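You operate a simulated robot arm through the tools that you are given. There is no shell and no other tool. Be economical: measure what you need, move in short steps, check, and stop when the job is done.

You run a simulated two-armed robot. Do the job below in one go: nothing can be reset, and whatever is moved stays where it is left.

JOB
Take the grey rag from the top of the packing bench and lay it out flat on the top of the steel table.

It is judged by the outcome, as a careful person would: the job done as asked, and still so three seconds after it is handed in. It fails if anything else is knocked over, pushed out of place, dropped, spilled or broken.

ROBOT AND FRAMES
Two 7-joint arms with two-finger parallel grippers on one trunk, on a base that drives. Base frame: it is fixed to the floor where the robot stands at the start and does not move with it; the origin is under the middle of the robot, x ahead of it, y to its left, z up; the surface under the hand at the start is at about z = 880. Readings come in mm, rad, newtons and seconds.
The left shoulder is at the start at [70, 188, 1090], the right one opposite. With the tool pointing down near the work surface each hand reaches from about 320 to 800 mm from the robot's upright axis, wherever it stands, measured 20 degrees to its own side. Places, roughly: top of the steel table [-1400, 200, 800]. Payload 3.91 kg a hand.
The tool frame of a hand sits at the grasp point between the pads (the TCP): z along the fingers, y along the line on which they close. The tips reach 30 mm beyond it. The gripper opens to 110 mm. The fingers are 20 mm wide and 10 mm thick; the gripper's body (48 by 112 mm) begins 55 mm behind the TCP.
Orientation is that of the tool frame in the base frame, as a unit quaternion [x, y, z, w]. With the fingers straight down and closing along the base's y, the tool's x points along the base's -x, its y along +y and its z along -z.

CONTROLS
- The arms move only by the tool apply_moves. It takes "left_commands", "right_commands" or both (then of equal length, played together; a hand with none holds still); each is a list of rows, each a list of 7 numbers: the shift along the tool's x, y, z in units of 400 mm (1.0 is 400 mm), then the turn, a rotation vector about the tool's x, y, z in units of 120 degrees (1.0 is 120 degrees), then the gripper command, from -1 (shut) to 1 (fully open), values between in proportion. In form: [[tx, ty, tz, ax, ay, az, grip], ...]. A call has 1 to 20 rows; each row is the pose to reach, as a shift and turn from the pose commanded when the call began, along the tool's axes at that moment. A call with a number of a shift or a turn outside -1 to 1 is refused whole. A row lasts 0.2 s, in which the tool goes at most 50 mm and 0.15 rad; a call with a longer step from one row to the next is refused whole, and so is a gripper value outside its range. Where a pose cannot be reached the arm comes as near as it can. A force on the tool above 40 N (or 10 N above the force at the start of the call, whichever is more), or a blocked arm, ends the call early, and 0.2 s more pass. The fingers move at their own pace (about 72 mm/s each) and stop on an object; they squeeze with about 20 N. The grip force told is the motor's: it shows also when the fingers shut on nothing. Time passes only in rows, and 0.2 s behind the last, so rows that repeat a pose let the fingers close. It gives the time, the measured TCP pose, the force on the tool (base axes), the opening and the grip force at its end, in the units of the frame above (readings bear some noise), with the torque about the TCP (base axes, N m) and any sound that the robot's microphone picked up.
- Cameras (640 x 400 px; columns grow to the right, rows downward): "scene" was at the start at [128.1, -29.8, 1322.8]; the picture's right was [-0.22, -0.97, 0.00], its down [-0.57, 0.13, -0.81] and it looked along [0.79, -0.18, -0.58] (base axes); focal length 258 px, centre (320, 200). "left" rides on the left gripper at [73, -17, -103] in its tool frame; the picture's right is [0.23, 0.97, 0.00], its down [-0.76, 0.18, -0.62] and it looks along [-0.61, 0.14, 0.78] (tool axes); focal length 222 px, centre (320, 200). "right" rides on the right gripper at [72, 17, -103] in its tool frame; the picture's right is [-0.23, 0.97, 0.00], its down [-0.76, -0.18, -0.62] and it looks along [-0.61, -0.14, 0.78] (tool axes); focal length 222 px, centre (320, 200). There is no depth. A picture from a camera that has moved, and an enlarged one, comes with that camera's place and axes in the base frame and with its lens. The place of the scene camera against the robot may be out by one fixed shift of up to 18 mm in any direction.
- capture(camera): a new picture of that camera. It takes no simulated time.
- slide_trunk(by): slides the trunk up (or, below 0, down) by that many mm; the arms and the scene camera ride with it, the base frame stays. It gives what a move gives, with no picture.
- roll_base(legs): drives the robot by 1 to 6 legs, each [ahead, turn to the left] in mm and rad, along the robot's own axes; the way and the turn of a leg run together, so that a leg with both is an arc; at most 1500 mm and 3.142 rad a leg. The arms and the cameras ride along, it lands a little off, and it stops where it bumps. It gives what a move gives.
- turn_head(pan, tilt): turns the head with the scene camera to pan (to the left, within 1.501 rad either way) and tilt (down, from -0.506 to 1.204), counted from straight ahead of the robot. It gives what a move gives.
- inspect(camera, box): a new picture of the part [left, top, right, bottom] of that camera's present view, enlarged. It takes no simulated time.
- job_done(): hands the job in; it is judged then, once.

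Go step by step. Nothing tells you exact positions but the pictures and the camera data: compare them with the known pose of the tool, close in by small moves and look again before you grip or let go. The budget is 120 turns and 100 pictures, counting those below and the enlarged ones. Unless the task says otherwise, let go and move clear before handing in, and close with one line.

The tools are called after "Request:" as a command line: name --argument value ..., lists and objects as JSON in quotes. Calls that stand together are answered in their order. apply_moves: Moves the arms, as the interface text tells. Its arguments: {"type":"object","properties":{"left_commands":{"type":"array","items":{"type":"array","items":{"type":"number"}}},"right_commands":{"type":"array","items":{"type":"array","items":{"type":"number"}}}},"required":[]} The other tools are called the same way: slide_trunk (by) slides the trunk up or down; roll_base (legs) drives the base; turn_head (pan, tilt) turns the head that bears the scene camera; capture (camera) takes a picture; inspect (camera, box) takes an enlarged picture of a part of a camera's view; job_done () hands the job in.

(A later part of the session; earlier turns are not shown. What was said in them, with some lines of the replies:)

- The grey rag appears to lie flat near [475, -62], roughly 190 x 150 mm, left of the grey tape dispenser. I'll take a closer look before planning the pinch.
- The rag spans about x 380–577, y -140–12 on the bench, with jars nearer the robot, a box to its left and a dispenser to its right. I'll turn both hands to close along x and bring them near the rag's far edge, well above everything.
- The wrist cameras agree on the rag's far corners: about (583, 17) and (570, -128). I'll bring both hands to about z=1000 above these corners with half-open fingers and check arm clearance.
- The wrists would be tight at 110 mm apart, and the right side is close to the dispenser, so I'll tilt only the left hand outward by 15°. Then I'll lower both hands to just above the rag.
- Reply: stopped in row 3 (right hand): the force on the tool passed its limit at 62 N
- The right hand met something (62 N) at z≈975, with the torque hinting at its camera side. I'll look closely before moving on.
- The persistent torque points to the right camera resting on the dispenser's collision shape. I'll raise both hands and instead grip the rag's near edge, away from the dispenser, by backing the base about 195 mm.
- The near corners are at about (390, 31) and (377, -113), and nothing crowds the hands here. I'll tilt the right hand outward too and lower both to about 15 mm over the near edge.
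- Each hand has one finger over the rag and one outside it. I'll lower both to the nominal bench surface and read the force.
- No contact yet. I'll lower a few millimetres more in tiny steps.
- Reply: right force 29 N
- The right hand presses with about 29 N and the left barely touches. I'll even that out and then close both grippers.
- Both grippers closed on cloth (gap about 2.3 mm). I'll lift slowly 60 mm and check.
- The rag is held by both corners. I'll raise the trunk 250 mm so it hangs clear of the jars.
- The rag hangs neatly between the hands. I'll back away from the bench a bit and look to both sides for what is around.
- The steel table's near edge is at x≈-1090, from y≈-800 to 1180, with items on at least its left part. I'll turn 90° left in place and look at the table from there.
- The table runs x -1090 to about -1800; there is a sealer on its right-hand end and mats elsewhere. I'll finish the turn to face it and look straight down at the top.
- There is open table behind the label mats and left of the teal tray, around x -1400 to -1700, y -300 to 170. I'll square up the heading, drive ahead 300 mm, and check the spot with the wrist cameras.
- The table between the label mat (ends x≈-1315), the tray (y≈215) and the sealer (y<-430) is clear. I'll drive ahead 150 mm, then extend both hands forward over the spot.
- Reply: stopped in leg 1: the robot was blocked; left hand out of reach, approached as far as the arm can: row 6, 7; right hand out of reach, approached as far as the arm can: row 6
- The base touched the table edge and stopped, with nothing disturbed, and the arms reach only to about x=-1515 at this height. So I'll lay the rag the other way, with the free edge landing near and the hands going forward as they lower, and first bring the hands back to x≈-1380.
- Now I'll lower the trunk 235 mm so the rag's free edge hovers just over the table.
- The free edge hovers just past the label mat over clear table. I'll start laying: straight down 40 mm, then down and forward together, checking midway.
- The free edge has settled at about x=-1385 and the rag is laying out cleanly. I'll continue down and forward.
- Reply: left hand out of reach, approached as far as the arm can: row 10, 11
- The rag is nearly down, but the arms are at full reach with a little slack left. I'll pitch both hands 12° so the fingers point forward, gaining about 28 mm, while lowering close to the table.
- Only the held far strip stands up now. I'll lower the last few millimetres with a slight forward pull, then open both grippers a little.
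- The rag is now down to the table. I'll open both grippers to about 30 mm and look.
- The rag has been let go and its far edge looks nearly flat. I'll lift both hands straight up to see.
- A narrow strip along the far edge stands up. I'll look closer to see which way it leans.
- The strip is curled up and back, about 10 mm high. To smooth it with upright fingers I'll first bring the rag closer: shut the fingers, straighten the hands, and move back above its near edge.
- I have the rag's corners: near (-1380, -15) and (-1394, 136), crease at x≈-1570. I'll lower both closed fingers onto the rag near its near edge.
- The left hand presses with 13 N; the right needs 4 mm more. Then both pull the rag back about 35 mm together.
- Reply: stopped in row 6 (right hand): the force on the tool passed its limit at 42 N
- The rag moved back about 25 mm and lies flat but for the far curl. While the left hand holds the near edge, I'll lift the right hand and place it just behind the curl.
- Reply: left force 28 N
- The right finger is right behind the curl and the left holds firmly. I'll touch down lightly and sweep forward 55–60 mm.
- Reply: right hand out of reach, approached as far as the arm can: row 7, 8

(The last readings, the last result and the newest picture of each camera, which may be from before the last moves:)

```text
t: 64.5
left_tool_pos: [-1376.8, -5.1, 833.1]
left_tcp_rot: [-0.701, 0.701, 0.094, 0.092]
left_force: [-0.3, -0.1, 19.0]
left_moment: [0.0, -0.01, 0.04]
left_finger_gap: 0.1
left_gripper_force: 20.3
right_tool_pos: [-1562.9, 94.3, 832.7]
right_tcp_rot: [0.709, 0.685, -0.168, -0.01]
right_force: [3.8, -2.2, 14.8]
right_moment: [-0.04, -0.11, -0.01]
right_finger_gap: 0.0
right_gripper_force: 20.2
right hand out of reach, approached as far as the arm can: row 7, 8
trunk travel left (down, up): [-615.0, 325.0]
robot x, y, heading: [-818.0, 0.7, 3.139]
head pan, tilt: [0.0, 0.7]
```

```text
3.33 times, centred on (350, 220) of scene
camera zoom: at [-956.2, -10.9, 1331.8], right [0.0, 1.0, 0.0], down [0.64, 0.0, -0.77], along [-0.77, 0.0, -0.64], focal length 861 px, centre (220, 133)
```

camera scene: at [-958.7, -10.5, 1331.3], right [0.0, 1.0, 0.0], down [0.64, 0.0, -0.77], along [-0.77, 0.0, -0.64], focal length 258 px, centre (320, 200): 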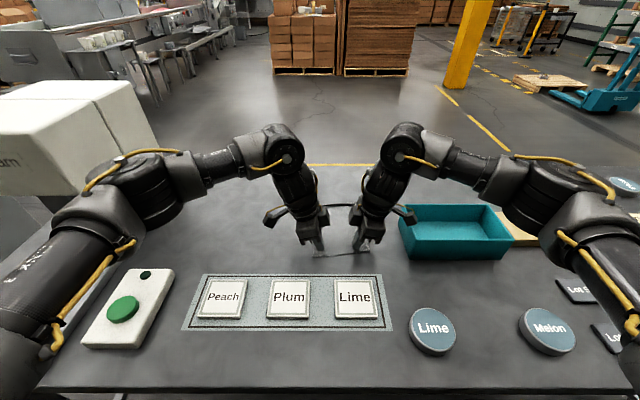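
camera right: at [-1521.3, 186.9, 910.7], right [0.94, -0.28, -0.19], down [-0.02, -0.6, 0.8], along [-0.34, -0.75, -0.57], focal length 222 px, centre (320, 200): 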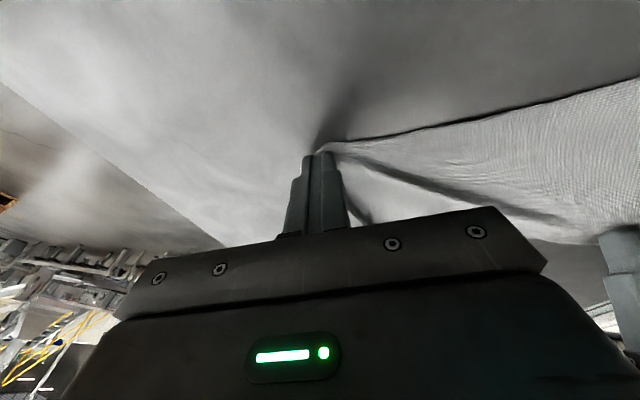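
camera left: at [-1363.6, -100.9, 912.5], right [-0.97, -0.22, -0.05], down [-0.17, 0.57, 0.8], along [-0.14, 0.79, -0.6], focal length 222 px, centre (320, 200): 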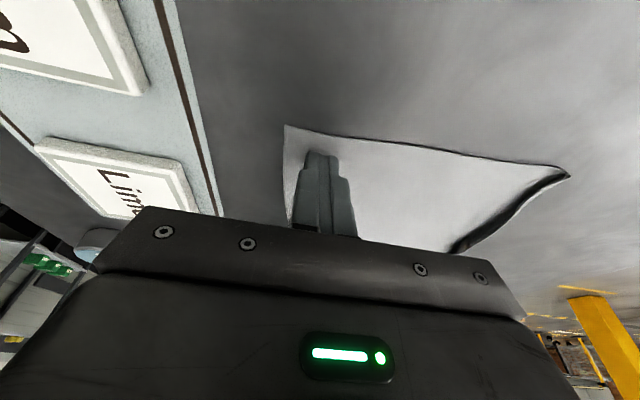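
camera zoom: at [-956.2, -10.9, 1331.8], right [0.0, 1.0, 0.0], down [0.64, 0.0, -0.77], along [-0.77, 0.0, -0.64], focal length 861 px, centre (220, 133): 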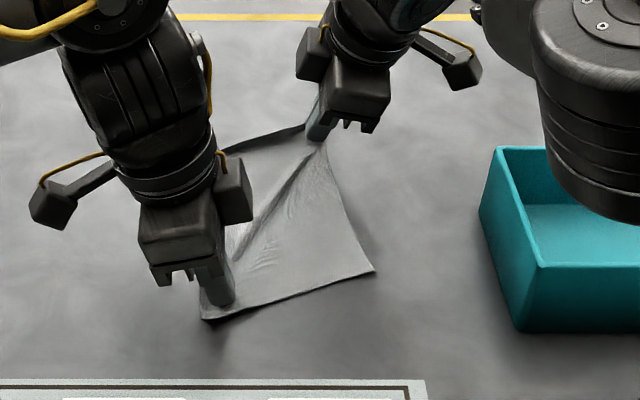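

The finger dragged the cloth instead of sliding over it. I'll lift both hands clear and see how the rag settles.

Request:
apply_moves --left_commands '[[-0.0065, 0, -0.0242, 0, 0, 0, -1], [-0.0195, 0, -0.0725, 0, 0, 0, -1], [-0.0325, 0, -0.121, 0, 0, 0, -1], [-0.052, 0, -0.193, 0, 0, 0, -1], [-0.052, 0, -0.193, 0, 0, 0, -1]]' --right_commands '[[-0.005, -0.005, -0.0239, 0, 0, 0, -1], [-0.015, -0.015, -0.0717, 0, 0, 0, -1], [-0.025, -0.025, -0.12, 0, 0, 0, -1], [-0.04, -0.04, -0.191, 0, 0, 0, -1], [-0.04, -0.04, -0.191, 0, 0, 0, -1]]'

Request:
capture --camera "left"

Request:
capture --camera "right"

Request:
inspect --camera "scene" --box '[270, 160, 430, 280]'

```text
t: 65.7
left_tool_pos: [-1382.5, -1.7, 910.6]
left_tcp_rot: [0.701, -0.701, -0.093, -0.093]
left_force: [-0.2, -0.5, -1.0]
left_moment: [0.02, 0.01, 0.0]
left_finger_gap: 0.1
left_gripper_force: 20.0
right_tool_pos: [-1570.5, 98.8, 911.7]
right_tcp_rot: [0.707, 0.69, -0.157, -0.006]
right_force: [-1.0, -0.4, -0.1]
right_moment: [0.02, -0.03, 0.0]
right_finger_gap: 0.0
right_gripper_force: 19.9
trunk travel left (down, up): [-615.0, 325.0]
robot x, y, heading: [-819.5, 4.2, 3.139]
head pan, tilt: [0.0, 0.7]
```

```text
36 pictures are left
camera left: at [-1366.2, -98.5, 989.6], right [-0.97, -0.22, -0.06], down [-0.18, 0.57, 0.8], along [-0.14, 0.79, -0.6], focal length 222 px, centre (320, 200)
```

left: 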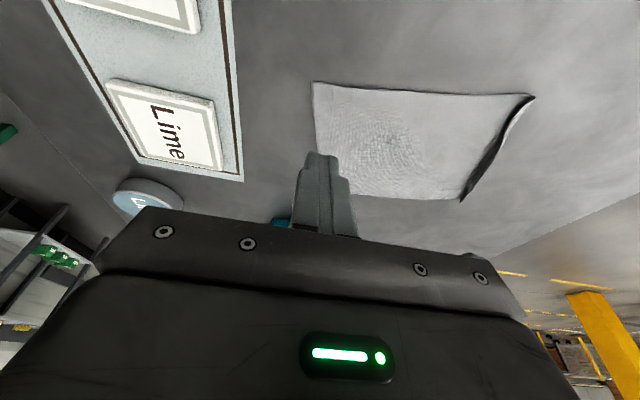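

```text
35 pictures are left
camera right: at [-1529.7, 191.2, 990.3], right [0.95, -0.27, -0.17], down [-0.03, -0.61, 0.8], along [-0.32, -0.75, -0.58], focal length 222 px, centre (320, 200)
```

right: 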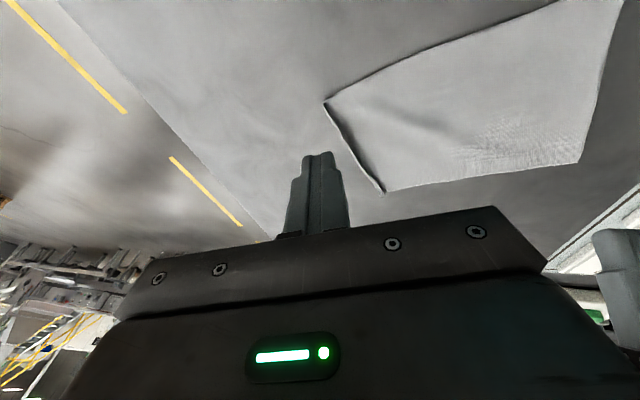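

```text
3.33 times, centred on (350, 220) of scene
camera zoom: at [-962.4, -10.5, 1331.0], right [0.0, 1.0, 0.0], down [0.65, 0.0, -0.76], along [-0.76, 0.0, -0.65], focal length 861 px, centre (220, 133)
```

zoom: 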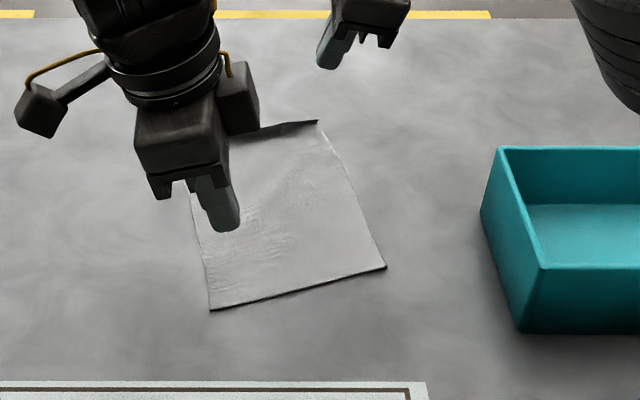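

The rag sprang back flat apart from the curl. I'll zoom in on the curl now.

Request:
inspect --camera "right" --box '[290, 70, 450, 210]'

Request:
inspect --camera "left" --box '[420, 60, 580, 220]'

```text
2.86 times, centred on (370, 140) of right
camera zoom: at [-1529.7, 191.2, 990.3], right [0.95, -0.27, -0.17], down [-0.03, -0.61, 0.8], along [-0.32, -0.75, -0.58], focal length 635 px, centre (177, 371)
```

zoom: 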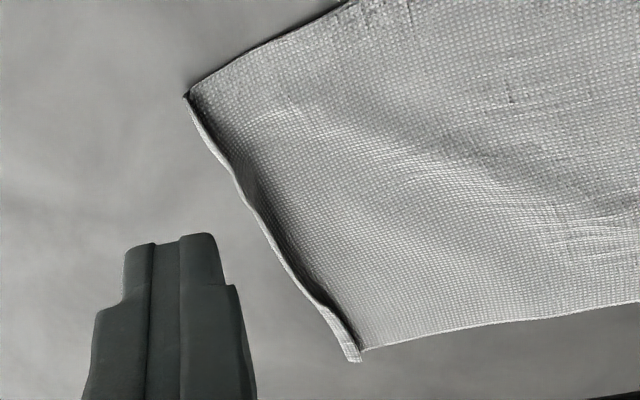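

```text
2.50 times, centred on (500, 140) of left
camera zoom: at [-1366.2, -98.5, 989.6], right [-0.97, -0.22, -0.06], down [-0.18, 0.57, 0.8], along [-0.14, 0.79, -0.6], focal length 555 px, centre (-130, 350)
```

zoom: 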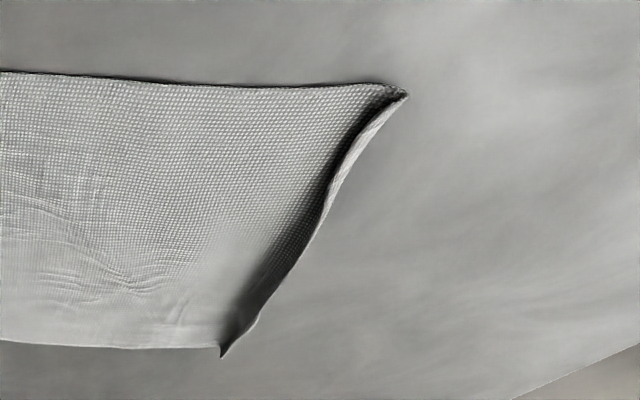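

The curl is about 10 mm high and already leans outward at its right end. I'll use the right hand at the near right to pull the rag's right side back about 40 mm, squaring it up within comfortable reach.

Request:
apply_moves --right_commands '[[0.003, 0.0675, -0.0138, -0.02, 0, 0, -1], [0.006, 0.135, -0.0276, -0.05, 0, 0, -1], [0.009, 0.2025, -0.0414, -0.08, 0, 0, -1], [0.012, 0.27, -0.0552, -0.1, 0, 0, -1], [0.015, 0.3375, -0.069, -0.1, 0, 0, -1], [0.0275, 0.35, -0.009, -0.1, 0, 0, -1], [0.04, 0.3625, 0.05, -0.1, 0, 0, -1], [0.0525, 0.375, 0.11, -0.1, 0, 0, -1], [0.0525, 0.375, 0.11, -0.1, 0, 0, -1]]'

Request:
capture --camera "right"

```text
t: 67.7
left_tool_pos: [-1381.8, -2.8, 910.5]
left_tcp_rot: [0.701, -0.7, -0.094, -0.092]
left_force: [-0.5, 0.8, -0.4]
left_moment: [0.0, 0.01, -0.03]
left_finger_gap: 0.0
left_gripper_force: 20.1
right_tool_pos: [-1432.9, 104.3, 834.6]
right_tcp_rot: [0.703, 0.703, -0.085, 0.067]
right_force: [0.1, -0.2, 0.2]
right_moment: [-0.03, -0.01, -0.05]
right_finger_gap: 0.4
right_gripper_force: 20.2
trunk travel left (down, up): [-615.0, 325.0]
robot x, y, heading: [-814.2, 3.8, 3.142]
head pan, tilt: [0.0, 0.7]
```

```text
31 pictures are left
camera right: at [-1413.5, 197.0, 919.5], right [0.97, -0.22, 0.02], down [-0.16, -0.61, 0.78], along [-0.16, -0.76, -0.63], focal length 222 px, centre (320, 200)
```

right: 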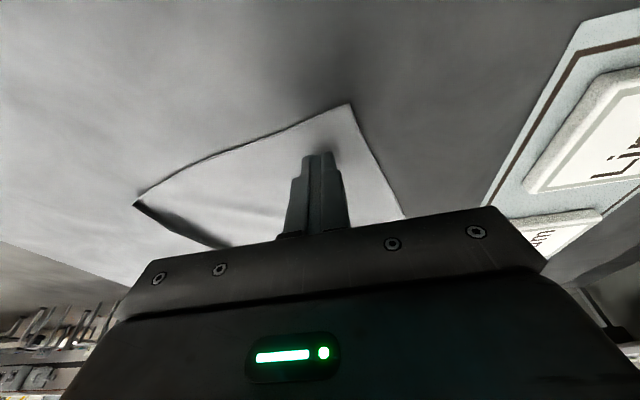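

Positioned on the near right of the rag; I'll press lightly and pull back 42 mm, then lift.

Request:
apply_moves --right_commands '[[0.0016, 0, 0.0074, 0, 0, 0, -1], [0.0016, 0, 0.0074, 0, 0, 0, -1], [0.0016, 0.021, 0.0074, 0, 0, 0, -1], [0.0016, 0.042, 0.0074, 0, 0, 0, -1], [0.0016, 0.063, 0.0074, 0, 0, 0, -1], [0.0016, 0.084, 0.0074, 0, 0, 0, -1], [0.0016, 0.105, 0.0074, 0, 0, 0, -1], [0.0016, 0.105, 0.0074, 0, 0, 0, -1], [-0.0205, 0.105, -0.0965, 0, 0, 0, -1], [-0.041, 0.105, -0.193, 0, 0, 0, -1]]'

Request:
capture --camera "right"

Request:
capture --camera "left"

```text
t: 69.9
left_tool_pos: [-1379.1, -3.0, 910.8]
left_tcp_rot: [-0.701, 0.701, 0.094, 0.093]
left_force: [0.2, -0.3, 0.3]
left_moment: [-0.03, 0.02, 0.02]
left_finger_gap: 0.2
left_gripper_force: 20.0
right_tool_pos: [-1386.6, 102.2, 910.2]
right_tcp_rot: [0.703, 0.703, -0.083, 0.066]
right_force: [0.5, -0.2, -0.2]
right_moment: [-0.02, 0.01, 0.02]
right_finger_gap: 0.0
right_gripper_force: 20.3
trunk travel left (down, up): [-615.0, 325.0]
robot x, y, heading: [-817.4, -2.3, -3.141]
head pan, tilt: [0.0, 0.7]
```

```text
30 pictures are left
camera right: at [-1366.6, 196.8, 995.9], right [0.97, -0.23, 0.03], down [-0.16, -0.61, 0.77], along [-0.16, -0.76, -0.63], focal length 222 px, centre (320, 200)
```

right: 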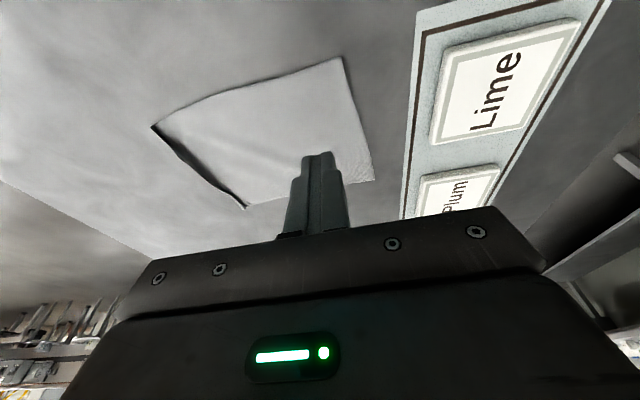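

```text
29 pictures are left
camera left: at [-1364.2, -99.2, 990.5], right [-0.97, -0.22, -0.06], down [-0.18, 0.57, 0.8], along [-0.14, 0.79, -0.6], focal length 222 px, centre (320, 200)
```

left: 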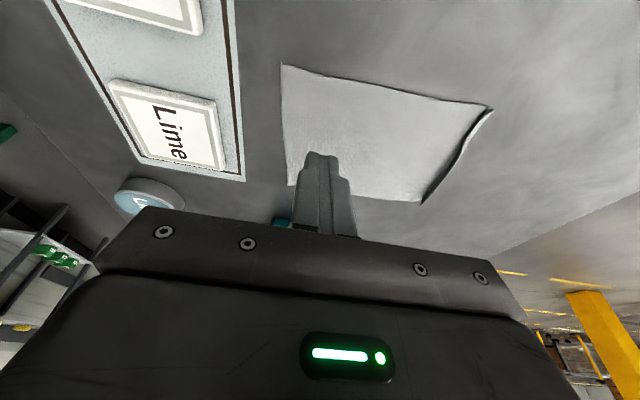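

The rag is square again: crease from (-1521, -25) to (-1546, 115), all within reach. With each hand I'll push the curl forward with the fingertips just above the table, then press down on it and lift.

Request:
apply_moves --left_commands '[[0.018, 0.0925, -0.005, -0.05, 0, 0, -1], [0.036, 0.185, -0.0098, -0.1, 0, 0, -1], [0.036, 0.275, -0.0098, -0.1, 0, 0, -1], [0.062, 0.275, 0.0868, -0.1, 0, 0, -1], [0.0841, 0.275, 0.1689, -0.1, 0, 0, -1], [0.0841, 0.3, 0.1689, -0.1, 0, 0, -1], [0.0841, 0.325, 0.1689, -0.1, 0, 0, -1], [0.0841, 0.35, 0.1689, -0.1, 0, 0, -1], [0.0841, 0.375, 0.1689, -0.1, 0, 0, -1], [0.0841, 0.4, 0.1689, -0.1, 0, 0, -1], [0.087, 0.4, 0.1798, -0.1, 0, 0, -1], [0.087, 0.4, 0.1798, -0.1, 0, 0, -1], [0.062, 0.4, 0.0868, -0.1, 0, 0, -1], [0.036, 0.4, -0.0098, -0.1, 0, 0, -1]]' --right_commands '[[0, -0.1, 0, 0.05, 0, 0, -1], [0, -0.2, 0, 0.1, 0, 0, -1], [0, -0.3, 0, 0.1, 0, 0, -1], [0.0208, -0.3, 0.0978, 0.1, 0, 0, -1], [0.0382, -0.3, 0.1797, 0.1, 0, 0, -1], [0.0382, -0.325, 0.1797, 0.1, 0, 0, -1], [0.0382, -0.35, 0.1797, 0.1, 0, 0, -1], [0.0382, -0.375, 0.1797, 0.1, 0, 0, -1], [0.0382, -0.4, 0.1797, 0.1, 0, 0, -1], [0.0382, -0.425, 0.1797, 0.1, 0, 0, -1], [0.0406, -0.425, 0.1907, 0.1, 0, 0, -1], [0.0406, -0.425, 0.1907, 0.1, 0, 0, -1], [0.0208, -0.425, 0.0978, 0.1, 0, 0, -1], [0, -0.425, 0, 0.1, 0, 0, -1]]'

Request:
capture --camera "right"

Request:
inspect --camera "scene" --box '[270, 160, 430, 280]'

```text
t: 72.9
left_tool_pos: [-1540.0, -19.4, 912.0]
left_tcp_rot: [0.706, -0.688, -0.166, -0.018]
left_force: [0.3, -0.1, -0.3]
left_moment: [0.0, 0.02, 0.0]
left_finger_gap: 0.0
left_gripper_force: 20.4
right_tool_pos: [-1555.6, 103.0, 917.0]
right_tcp_rot: [0.706, 0.691, -0.157, -0.006]
right_force: [-0.1, -1.2, 0.4]
right_moment: [0.02, 0.06, 0.01]
right_finger_gap: 0.0
right_gripper_force: 20.0
trunk travel left (down, up): [-615.0, 325.0]
robot x, y, heading: [-819.9, -4.9, 3.148]
head pan, tilt: [0.0, 0.7]
```

```text
28 pictures are left
camera right: at [-1515.1, 196.3, 996.1], right [0.95, -0.27, -0.17], down [-0.03, -0.61, 0.8], along [-0.32, -0.75, -0.58], focal length 222 px, centre (320, 200)
```

right: 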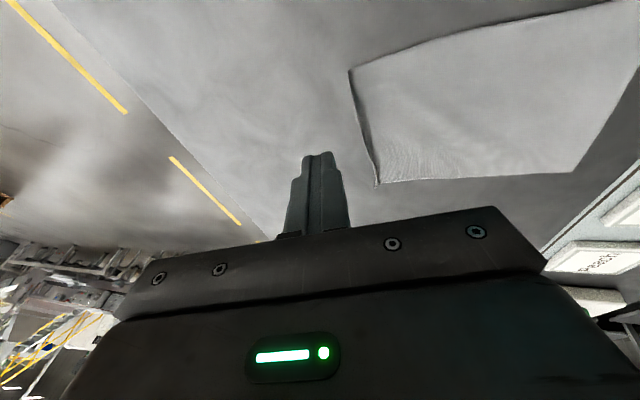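

```text
3.33 times, centred on (350, 220) of scene
camera zoom: at [-959.1, -10.6, 1331.3], right [0.0, 1.0, 0.0], down [0.64, 0.0, -0.77], along [-0.77, 0.0, -0.64], focal length 861 px, centre (220, 133)
```

zoom: 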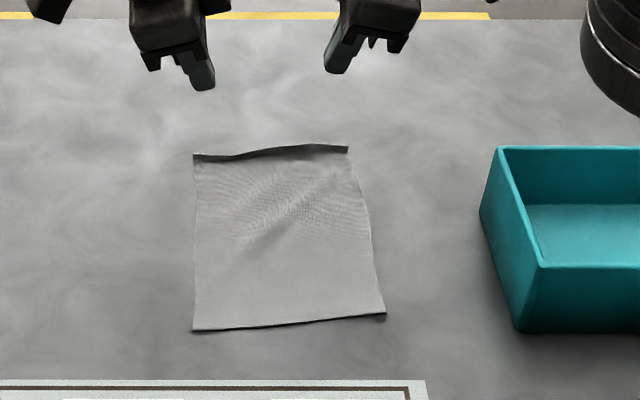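

The curl looks lower now; I'll zoom in to check.

Request:
inspect --camera "right" --box '[320, 50, 440, 200]'

Request:
inspect --camera "scene" --box '[310, 185, 370, 220]'

Request:
capture --camera "left"

```text
2.67 times, centred on (380, 125) of right
camera zoom: at [-1515.1, 196.3, 996.1], right [0.95, -0.27, -0.17], down [-0.03, -0.61, 0.8], along [-0.32, -0.75, -0.58], focal length 592 px, centre (160, 400)
```

zoom: 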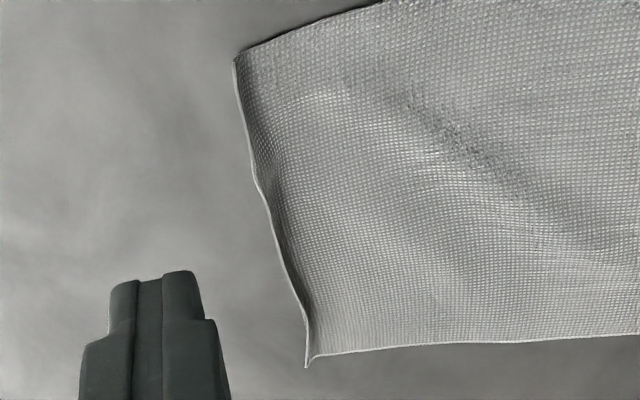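

```text
10.67 times, centred on (340, 202) of scene
camera zoom: at [-959.1, -10.6, 1331.3], right [0.0, 1.0, 0.0], down [0.64, 0.0, -0.77], along [-0.77, 0.0, -0.64], focal length 2755 px, centre (107, 173)
```

zoom: 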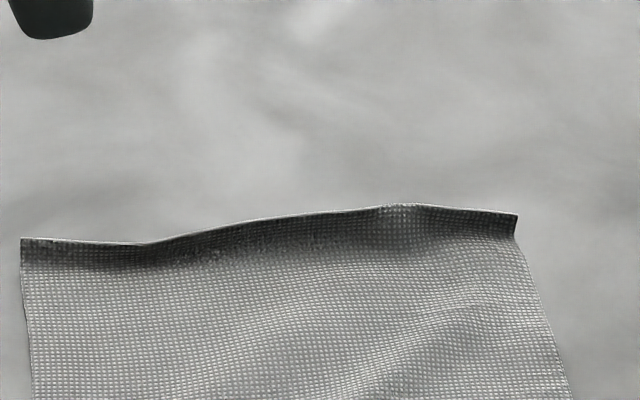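

```text
24 pictures are left
camera left: at [-1501.0, -114.8, 986.2], right [-0.95, -0.27, 0.14], down [-0.04, 0.57, 0.82], along [-0.3, 0.78, -0.55], focal length 222 px, centre (320, 200)
```

left: 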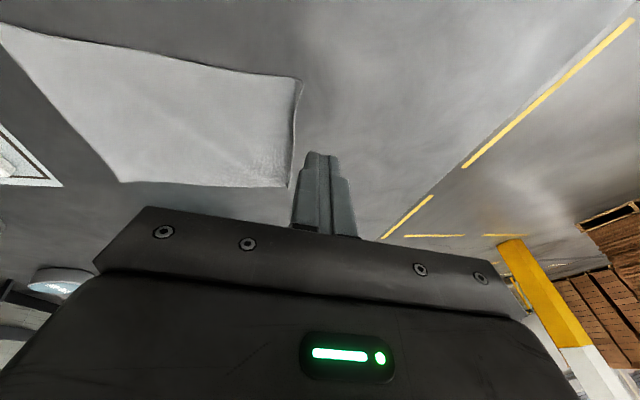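

The strip now leans forward about 45°, so pressing on it should flatten it. I'll iron it with both hands at three spots each: press at the crease, slide 12 mm out over the edge, lift.

Request:
apply_moves --left_commands '[[0.0413, -0.037, 0.0601, 0, 0, 0, -1], [0.0608, -0.052, 0.131, 0, 0, 0, -1], [0.0735, -0.0618, 0.177, 0, 0, 0, -1], [0.0735, -0.0325, 0.1833, 0, 0, 0, -1], [0.0608, -0.0228, 0.1373, 0, 0, 0, -1], [0.0075, -0.05, 0.146, 0, 0, 0, -1], [0.0203, -0.0598, 0.192, 0, 0, 0, -1], [0.0203, -0.0305, 0.1983, 0, 0, 0, -1], [0.0075, -0.0208, 0.1523, 0, 0, 0, -1], [-0.0455, -0.0483, 0.1613, 0, 0, 0, -1], [-0.0328, -0.058, 0.2073, 0, 0, 0, -1], [-0.0328, -0.0285, 0.2135, 0, 0, 0, -1], [-0.0455, -0.0188, 0.1675, 0, 0, 0, -1], [-0.065, -0.0038, 0.0967, 0, 0, 0, -1], [-0.0845, 0.0113, 0.0258, 0, 0, 0, -1]]' --right_commands '[[-0.0628, 0.0668, 0.0778, 0, 0, 0, -1], [-0.047, 0.082, 0.1495, 0, 0, 0, -1], [-0.0373, 0.0915, 0.195, 0, 0, 0, -1], [-0.0373, 0.062, 0.2013, 0, 0, 0, -1], [-0.047, 0.0525, 0.1558, 0, 0, 0, -1], [0.0093, 0.0745, 0.1388, 0, 0, 0, -1], [0.019, 0.084, 0.1843, 0, 0, 0, -1], [0.019, 0.0548, 0.1905, 0, 0, 0, -1], [0.0093, 0.0453, 0.145, 0, 0, 0, -1], [0.063, 0.0673, 0.129, 0, 0, 0, -1], [0.0728, 0.0768, 0.1745, 0, 0, 0, -1], [0.0728, 0.0473, 0.1808, 0, 0, 0, -1], [0.063, 0.0378, 0.1353, 0, 0, 0, -1], [0.0473, 0.0225, 0.0635, 0, 0, 0, -1], [0.0318, 0.0073, -0.0083, 0, 0, 0, -1]]'

Request:
inspect --camera "scene" --box '[290, 170, 390, 270]'

Request:
capture --camera "left"

```text
t: 76.1
left_tool_pos: [-1547.5, 16.2, 913.6]
left_tcp_rot: [0.706, -0.688, -0.167, -0.019]
left_force: [0.8, -0.1, -0.3]
left_moment: [-0.02, 0.01, 0.01]
left_finger_gap: 0.0
left_gripper_force: 20.1
right_tool_pos: [-1557.0, 118.2, 918.2]
right_tcp_rot: [0.706, 0.691, -0.158, -0.006]
right_force: [-0.3, -0.4, -0.3]
right_moment: [-0.01, 0.01, 0.05]
right_finger_gap: 0.0
right_gripper_force: 20.3
trunk travel left (down, up): [-615.0, 325.0]
robot x, y, heading: [-817.5, -2.5, -3.141]
head pan, tilt: [0.0, 0.7]
```

```text
4.00 times, centred on (340, 220) of scene
camera zoom: at [-960.2, -10.4, 1331.2], right [0.0, 1.0, 0.0], down [0.64, 0.0, -0.77], along [-0.77, 0.0, -0.64], focal length 1033 px, centre (240, 120)
```

zoom: 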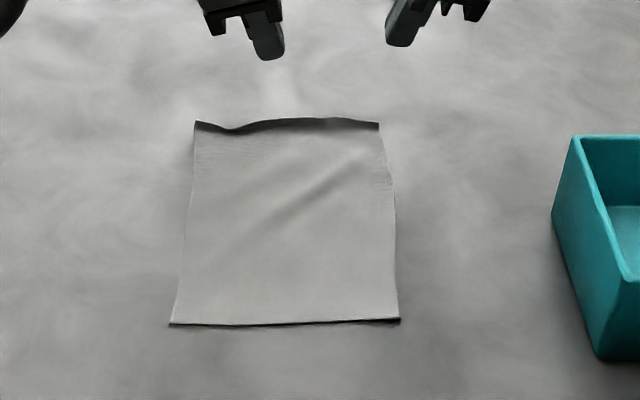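

```text
22 pictures are left
camera left: at [-1510.2, -79.4, 987.4], right [-0.95, -0.27, 0.14], down [-0.04, 0.57, 0.82], along [-0.3, 0.78, -0.55], focal length 222 px, centre (320, 200)
```

left: 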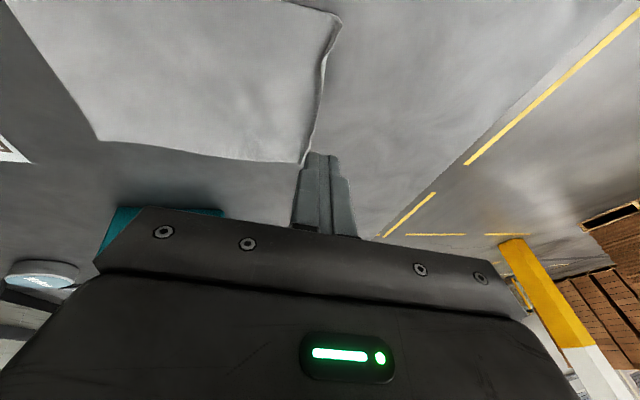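

The rag is now almost flat with only a slight lip at the far edge. I'll zoom in on that lip.

Request:
inspect --camera "scene" --box '[322, 188, 392, 228]'

Request:
inspect --camera "right" --box '[300, 30, 480, 200]'

```text
9.14 times, centred on (357, 208) of scene
camera zoom: at [-960.2, -10.4, 1331.2], right [0.0, 1.0, 0.0], down [0.64, 0.0, -0.77], along [-0.77, 0.0, -0.64], focal length 2362 px, centre (-18, 127)
```

zoom: 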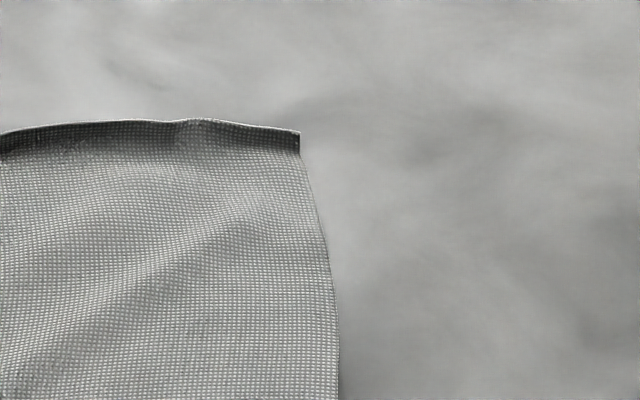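

```text
2.35 times, centred on (390, 115) of right
camera zoom: at [-1516.7, 210.7, 996.5], right [0.95, -0.27, -0.17], down [-0.03, -0.61, 0.8], along [-0.32, -0.75, -0.58], focal length 523 px, centre (155, 400)
```

zoom: 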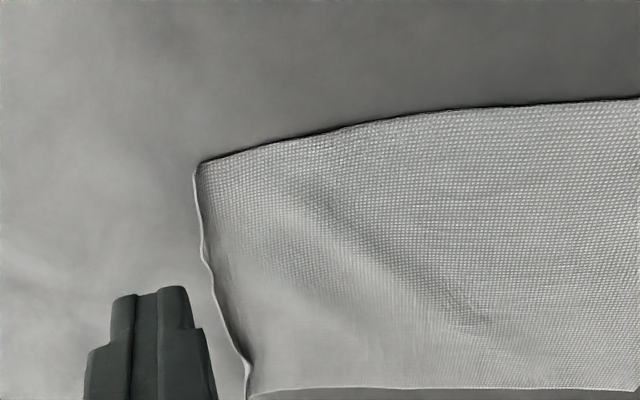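

The lip is down to about 6 mm. One more pass of pressing along it, four spots per hand with a tiny outward slide, should finish it.

Request:
apply_moves --left_commands '[[0.0195, 0.0218, 0.0788, 0, 0, 0, -1], [0.039, 0.0068, 0.1495, 0, 0, 0, -1], [0.052, -0.0033, 0.1968, 0, 0, 0, -1], [0.052, 0.009, 0.1995, 0, 0, 0, -1], [0.039, 0.019, 0.1523, 0, 0, 0, -1], [0.0923, 0.0098, 0.1355, 0, 0, 0, -1], [0.1053, -0.0003, 0.1828, 0, 0, 0, -1], [0.1053, 0.012, 0.1855, 0, 0, 0, -1], [0.0923, 0.022, 0.1383, 0, 0, 0, -1], [0.1453, 0.0128, 0.1218, 0, 0, 0, -1], [0.1583, 0.0028, 0.169, 0, 0, 0, -1], [0.1583, 0.015, 0.1718, 0, 0, 0, -1], [0.1453, 0.025, 0.1245, 0, 0, 0, -1], [0.1935, 0.0155, 0.109, 0, 0, 0, -1], [0.2065, 0.0055, 0.1563, 0, 0, 0, -1], [0.2065, 0.0178, 0.159, 0, 0, 0, -1], [0.1935, 0.0278, 0.1118, 0, 0, 0, -1], [0.174, 0.0428, 0.0408, 0, 0, 0, -1], [0.1545, 0.0575, -0.03, 0, 0, 0, -1]]' --right_commands '[[0.0155, -0.0043, 0.076, 0, 0, 0, -1], [0.0313, 0.011, 0.1478, 0, 0, 0, -1], [0.0413, 0.0208, 0.1945, 0, 0, 0, -1], [0.0413, 0.0085, 0.197, 0, 0, 0, -1], [0.0313, -0.0013, 0.1503, 0, 0, 0, -1], [-0.0225, 0.0133, 0.159, 0, 0, 0, -1], [-0.0125, 0.023, 0.2058, 0, 0, 0, -1], [-0.0125, 0.0108, 0.2083, 0, 0, 0, -1], [-0.0225, 0.001, 0.1615, 0, 0, 0, -1], [-0.0788, 0.0158, 0.1705, 0, 0, 0, -1], [-0.0688, 0.0255, 0.2173, 0, 0, 0, -1], [-0.0688, 0.0133, 0.2198, 0, 0, 0, -1], [-0.0788, 0.0035, 0.173, 0, 0, 0, -1], [-0.1278, 0.018, 0.1808, 0, 0, 0, -1], [-0.1178, 0.0278, 0.2275, 0, 0, 0, -1], [-0.1178, 0.0155, 0.23, 0, 0, 0, -1], [-0.1278, 0.0058, 0.1833, 0, 0, 0, -1], [-0.1435, -0.0095, 0.1115, 0, 0, 0, -1], [-0.159, -0.0248, 0.0398, 0, 0, 0, -1]]'

Request:
inspect --camera "scene" --box '[290, 170, 390, 270]'

Request:
inspect --camera "scene" --box '[310, 185, 370, 220]'

```text
t: 80.1
left_tool_pos: [-1567.7, -49.3, 911.0]
left_tcp_rot: [0.707, -0.687, -0.166, -0.018]
left_force: [-0.4, 0.3, -0.2]
left_moment: [0.02, 0.02, -0.01]
left_finger_gap: 0.0
left_gripper_force: 19.8
left hand out of reach, approached as far as the arm can: row 2, 3, 4, 5
right_tool_pos: [-1566.0, 52.1, 917.4]
right_tcp_rot: [0.706, 0.69, -0.158, -0.008]
right_force: [0.7, -0.3, -0.1]
right_moment: [0.02, 0.0, 0.0]
right_finger_gap: 0.1
right_gripper_force: 20.1
trunk travel left (down, up): [-615.0, 325.0]
robot x, y, heading: [-820.2, 4.4, 3.141]
head pan, tilt: [0.0, 0.7]
```

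```text
4.00 times, centred on (340, 220) of scene
camera zoom: at [-960.3, -10.9, 1331.2], right [0.0, 1.0, 0.0], down [0.64, 0.0, -0.77], along [-0.77, 0.0, -0.64], focal length 1033 px, centre (240, 120)
```

zoom: 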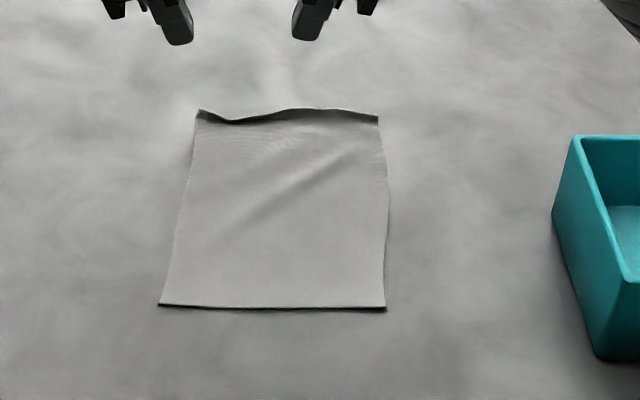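

```text
10.67 times, centred on (340, 202) of scene
camera zoom: at [-960.3, -10.9, 1331.2], right [0.0, 1.0, 0.0], down [0.64, 0.0, -0.77], along [-0.77, 0.0, -0.64], focal length 2755 px, centre (107, 173)
```

zoom: 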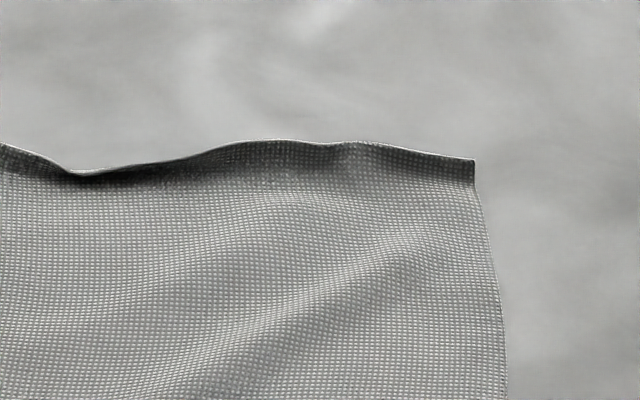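

The rag now lies spread out full-size and flat, with just a faint lip at the far edge. I'll raise the trunk and back away, then check the final state.

Request:
slide_trunk --by 220

Request:
roll_base --legs '[[-350, 0]]'

Request:
capture --camera "scene"

```text
t: 82.4
left_tool_pos: [-1569.1, -49.2, 1129.2]
left_tcp_rot: [0.707, -0.687, -0.165, -0.019]
left_force: [0.4, -0.2, 0.6]
left_moment: [0.0, -0.01, -0.03]
left_finger_gap: 0.2
left_gripper_force: 20.2
right_tool_pos: [-1566.6, 52.6, 1136.4]
right_tcp_rot: [0.707, 0.69, -0.158, -0.006]
right_force: [0.2, -0.6, 0.3]
right_moment: [0.03, -0.03, -0.01]
right_finger_gap: 0.1
right_gripper_force: 20.0
trunk travel left (down, up): [-835.0, 105.0]
robot x, y, heading: [-818.0, -0.8, 3.139]
head pan, tilt: [0.0, 0.7]
```

```text
t: 84.7
left_tool_pos: [-1216.7, -50.5, 1129.1]
left_tcp_rot: [0.707, -0.688, -0.166, -0.02]
left_force: [-0.1, 0.2, -0.2]
left_moment: [-0.01, -0.02, -0.01]
left_finger_gap: 0.0
left_gripper_force: 20.1
right_tool_pos: [-1213.9, 52.6, 1135.3]
right_tcp_rot: [0.706, 0.69, -0.157, -0.005]
right_force: [-0.1, -0.8, -0.3]
right_moment: [-0.01, 0.0, -0.03]
right_finger_gap: 0.1
right_gripper_force: 19.8
trunk travel left (down, up): [-835.0, 105.0]
robot x, y, heading: [-461.9, -0.4, -3.143]
head pan, tilt: [0.0, 0.7]
```

```text
17 pictures are left
camera scene: at [-609.1, -10.5, 1550.9], right [0.0, 1.0, 0.0], down [0.65, 0.0, -0.76], along [-0.76, 0.0, -0.65], focal length 258 px, centre (320, 200)
```

scene: 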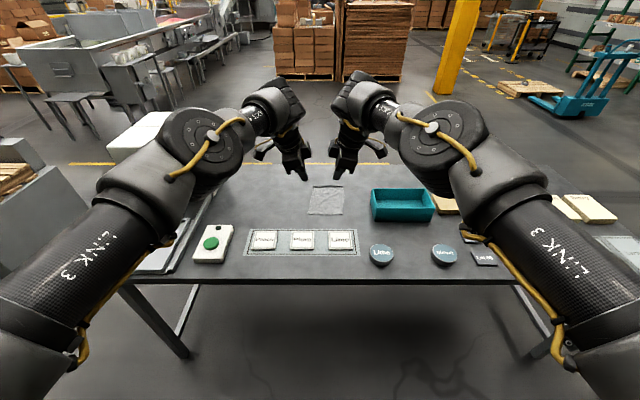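

The rag lies spread out on the steel table, everything else on the table is where it was, and the hands are clear. I'm handing in.

Request:
job_done

```text
The job is handed in.
```

The grey rag is laid out flat on the steel table, apart from a slight upturned lip (about 6 mm) along its far edge and a faint diagonal crease. The right hand briefly pressed on the tape dispenser and the base bumped the table edge, but the pictures show nothing moved.
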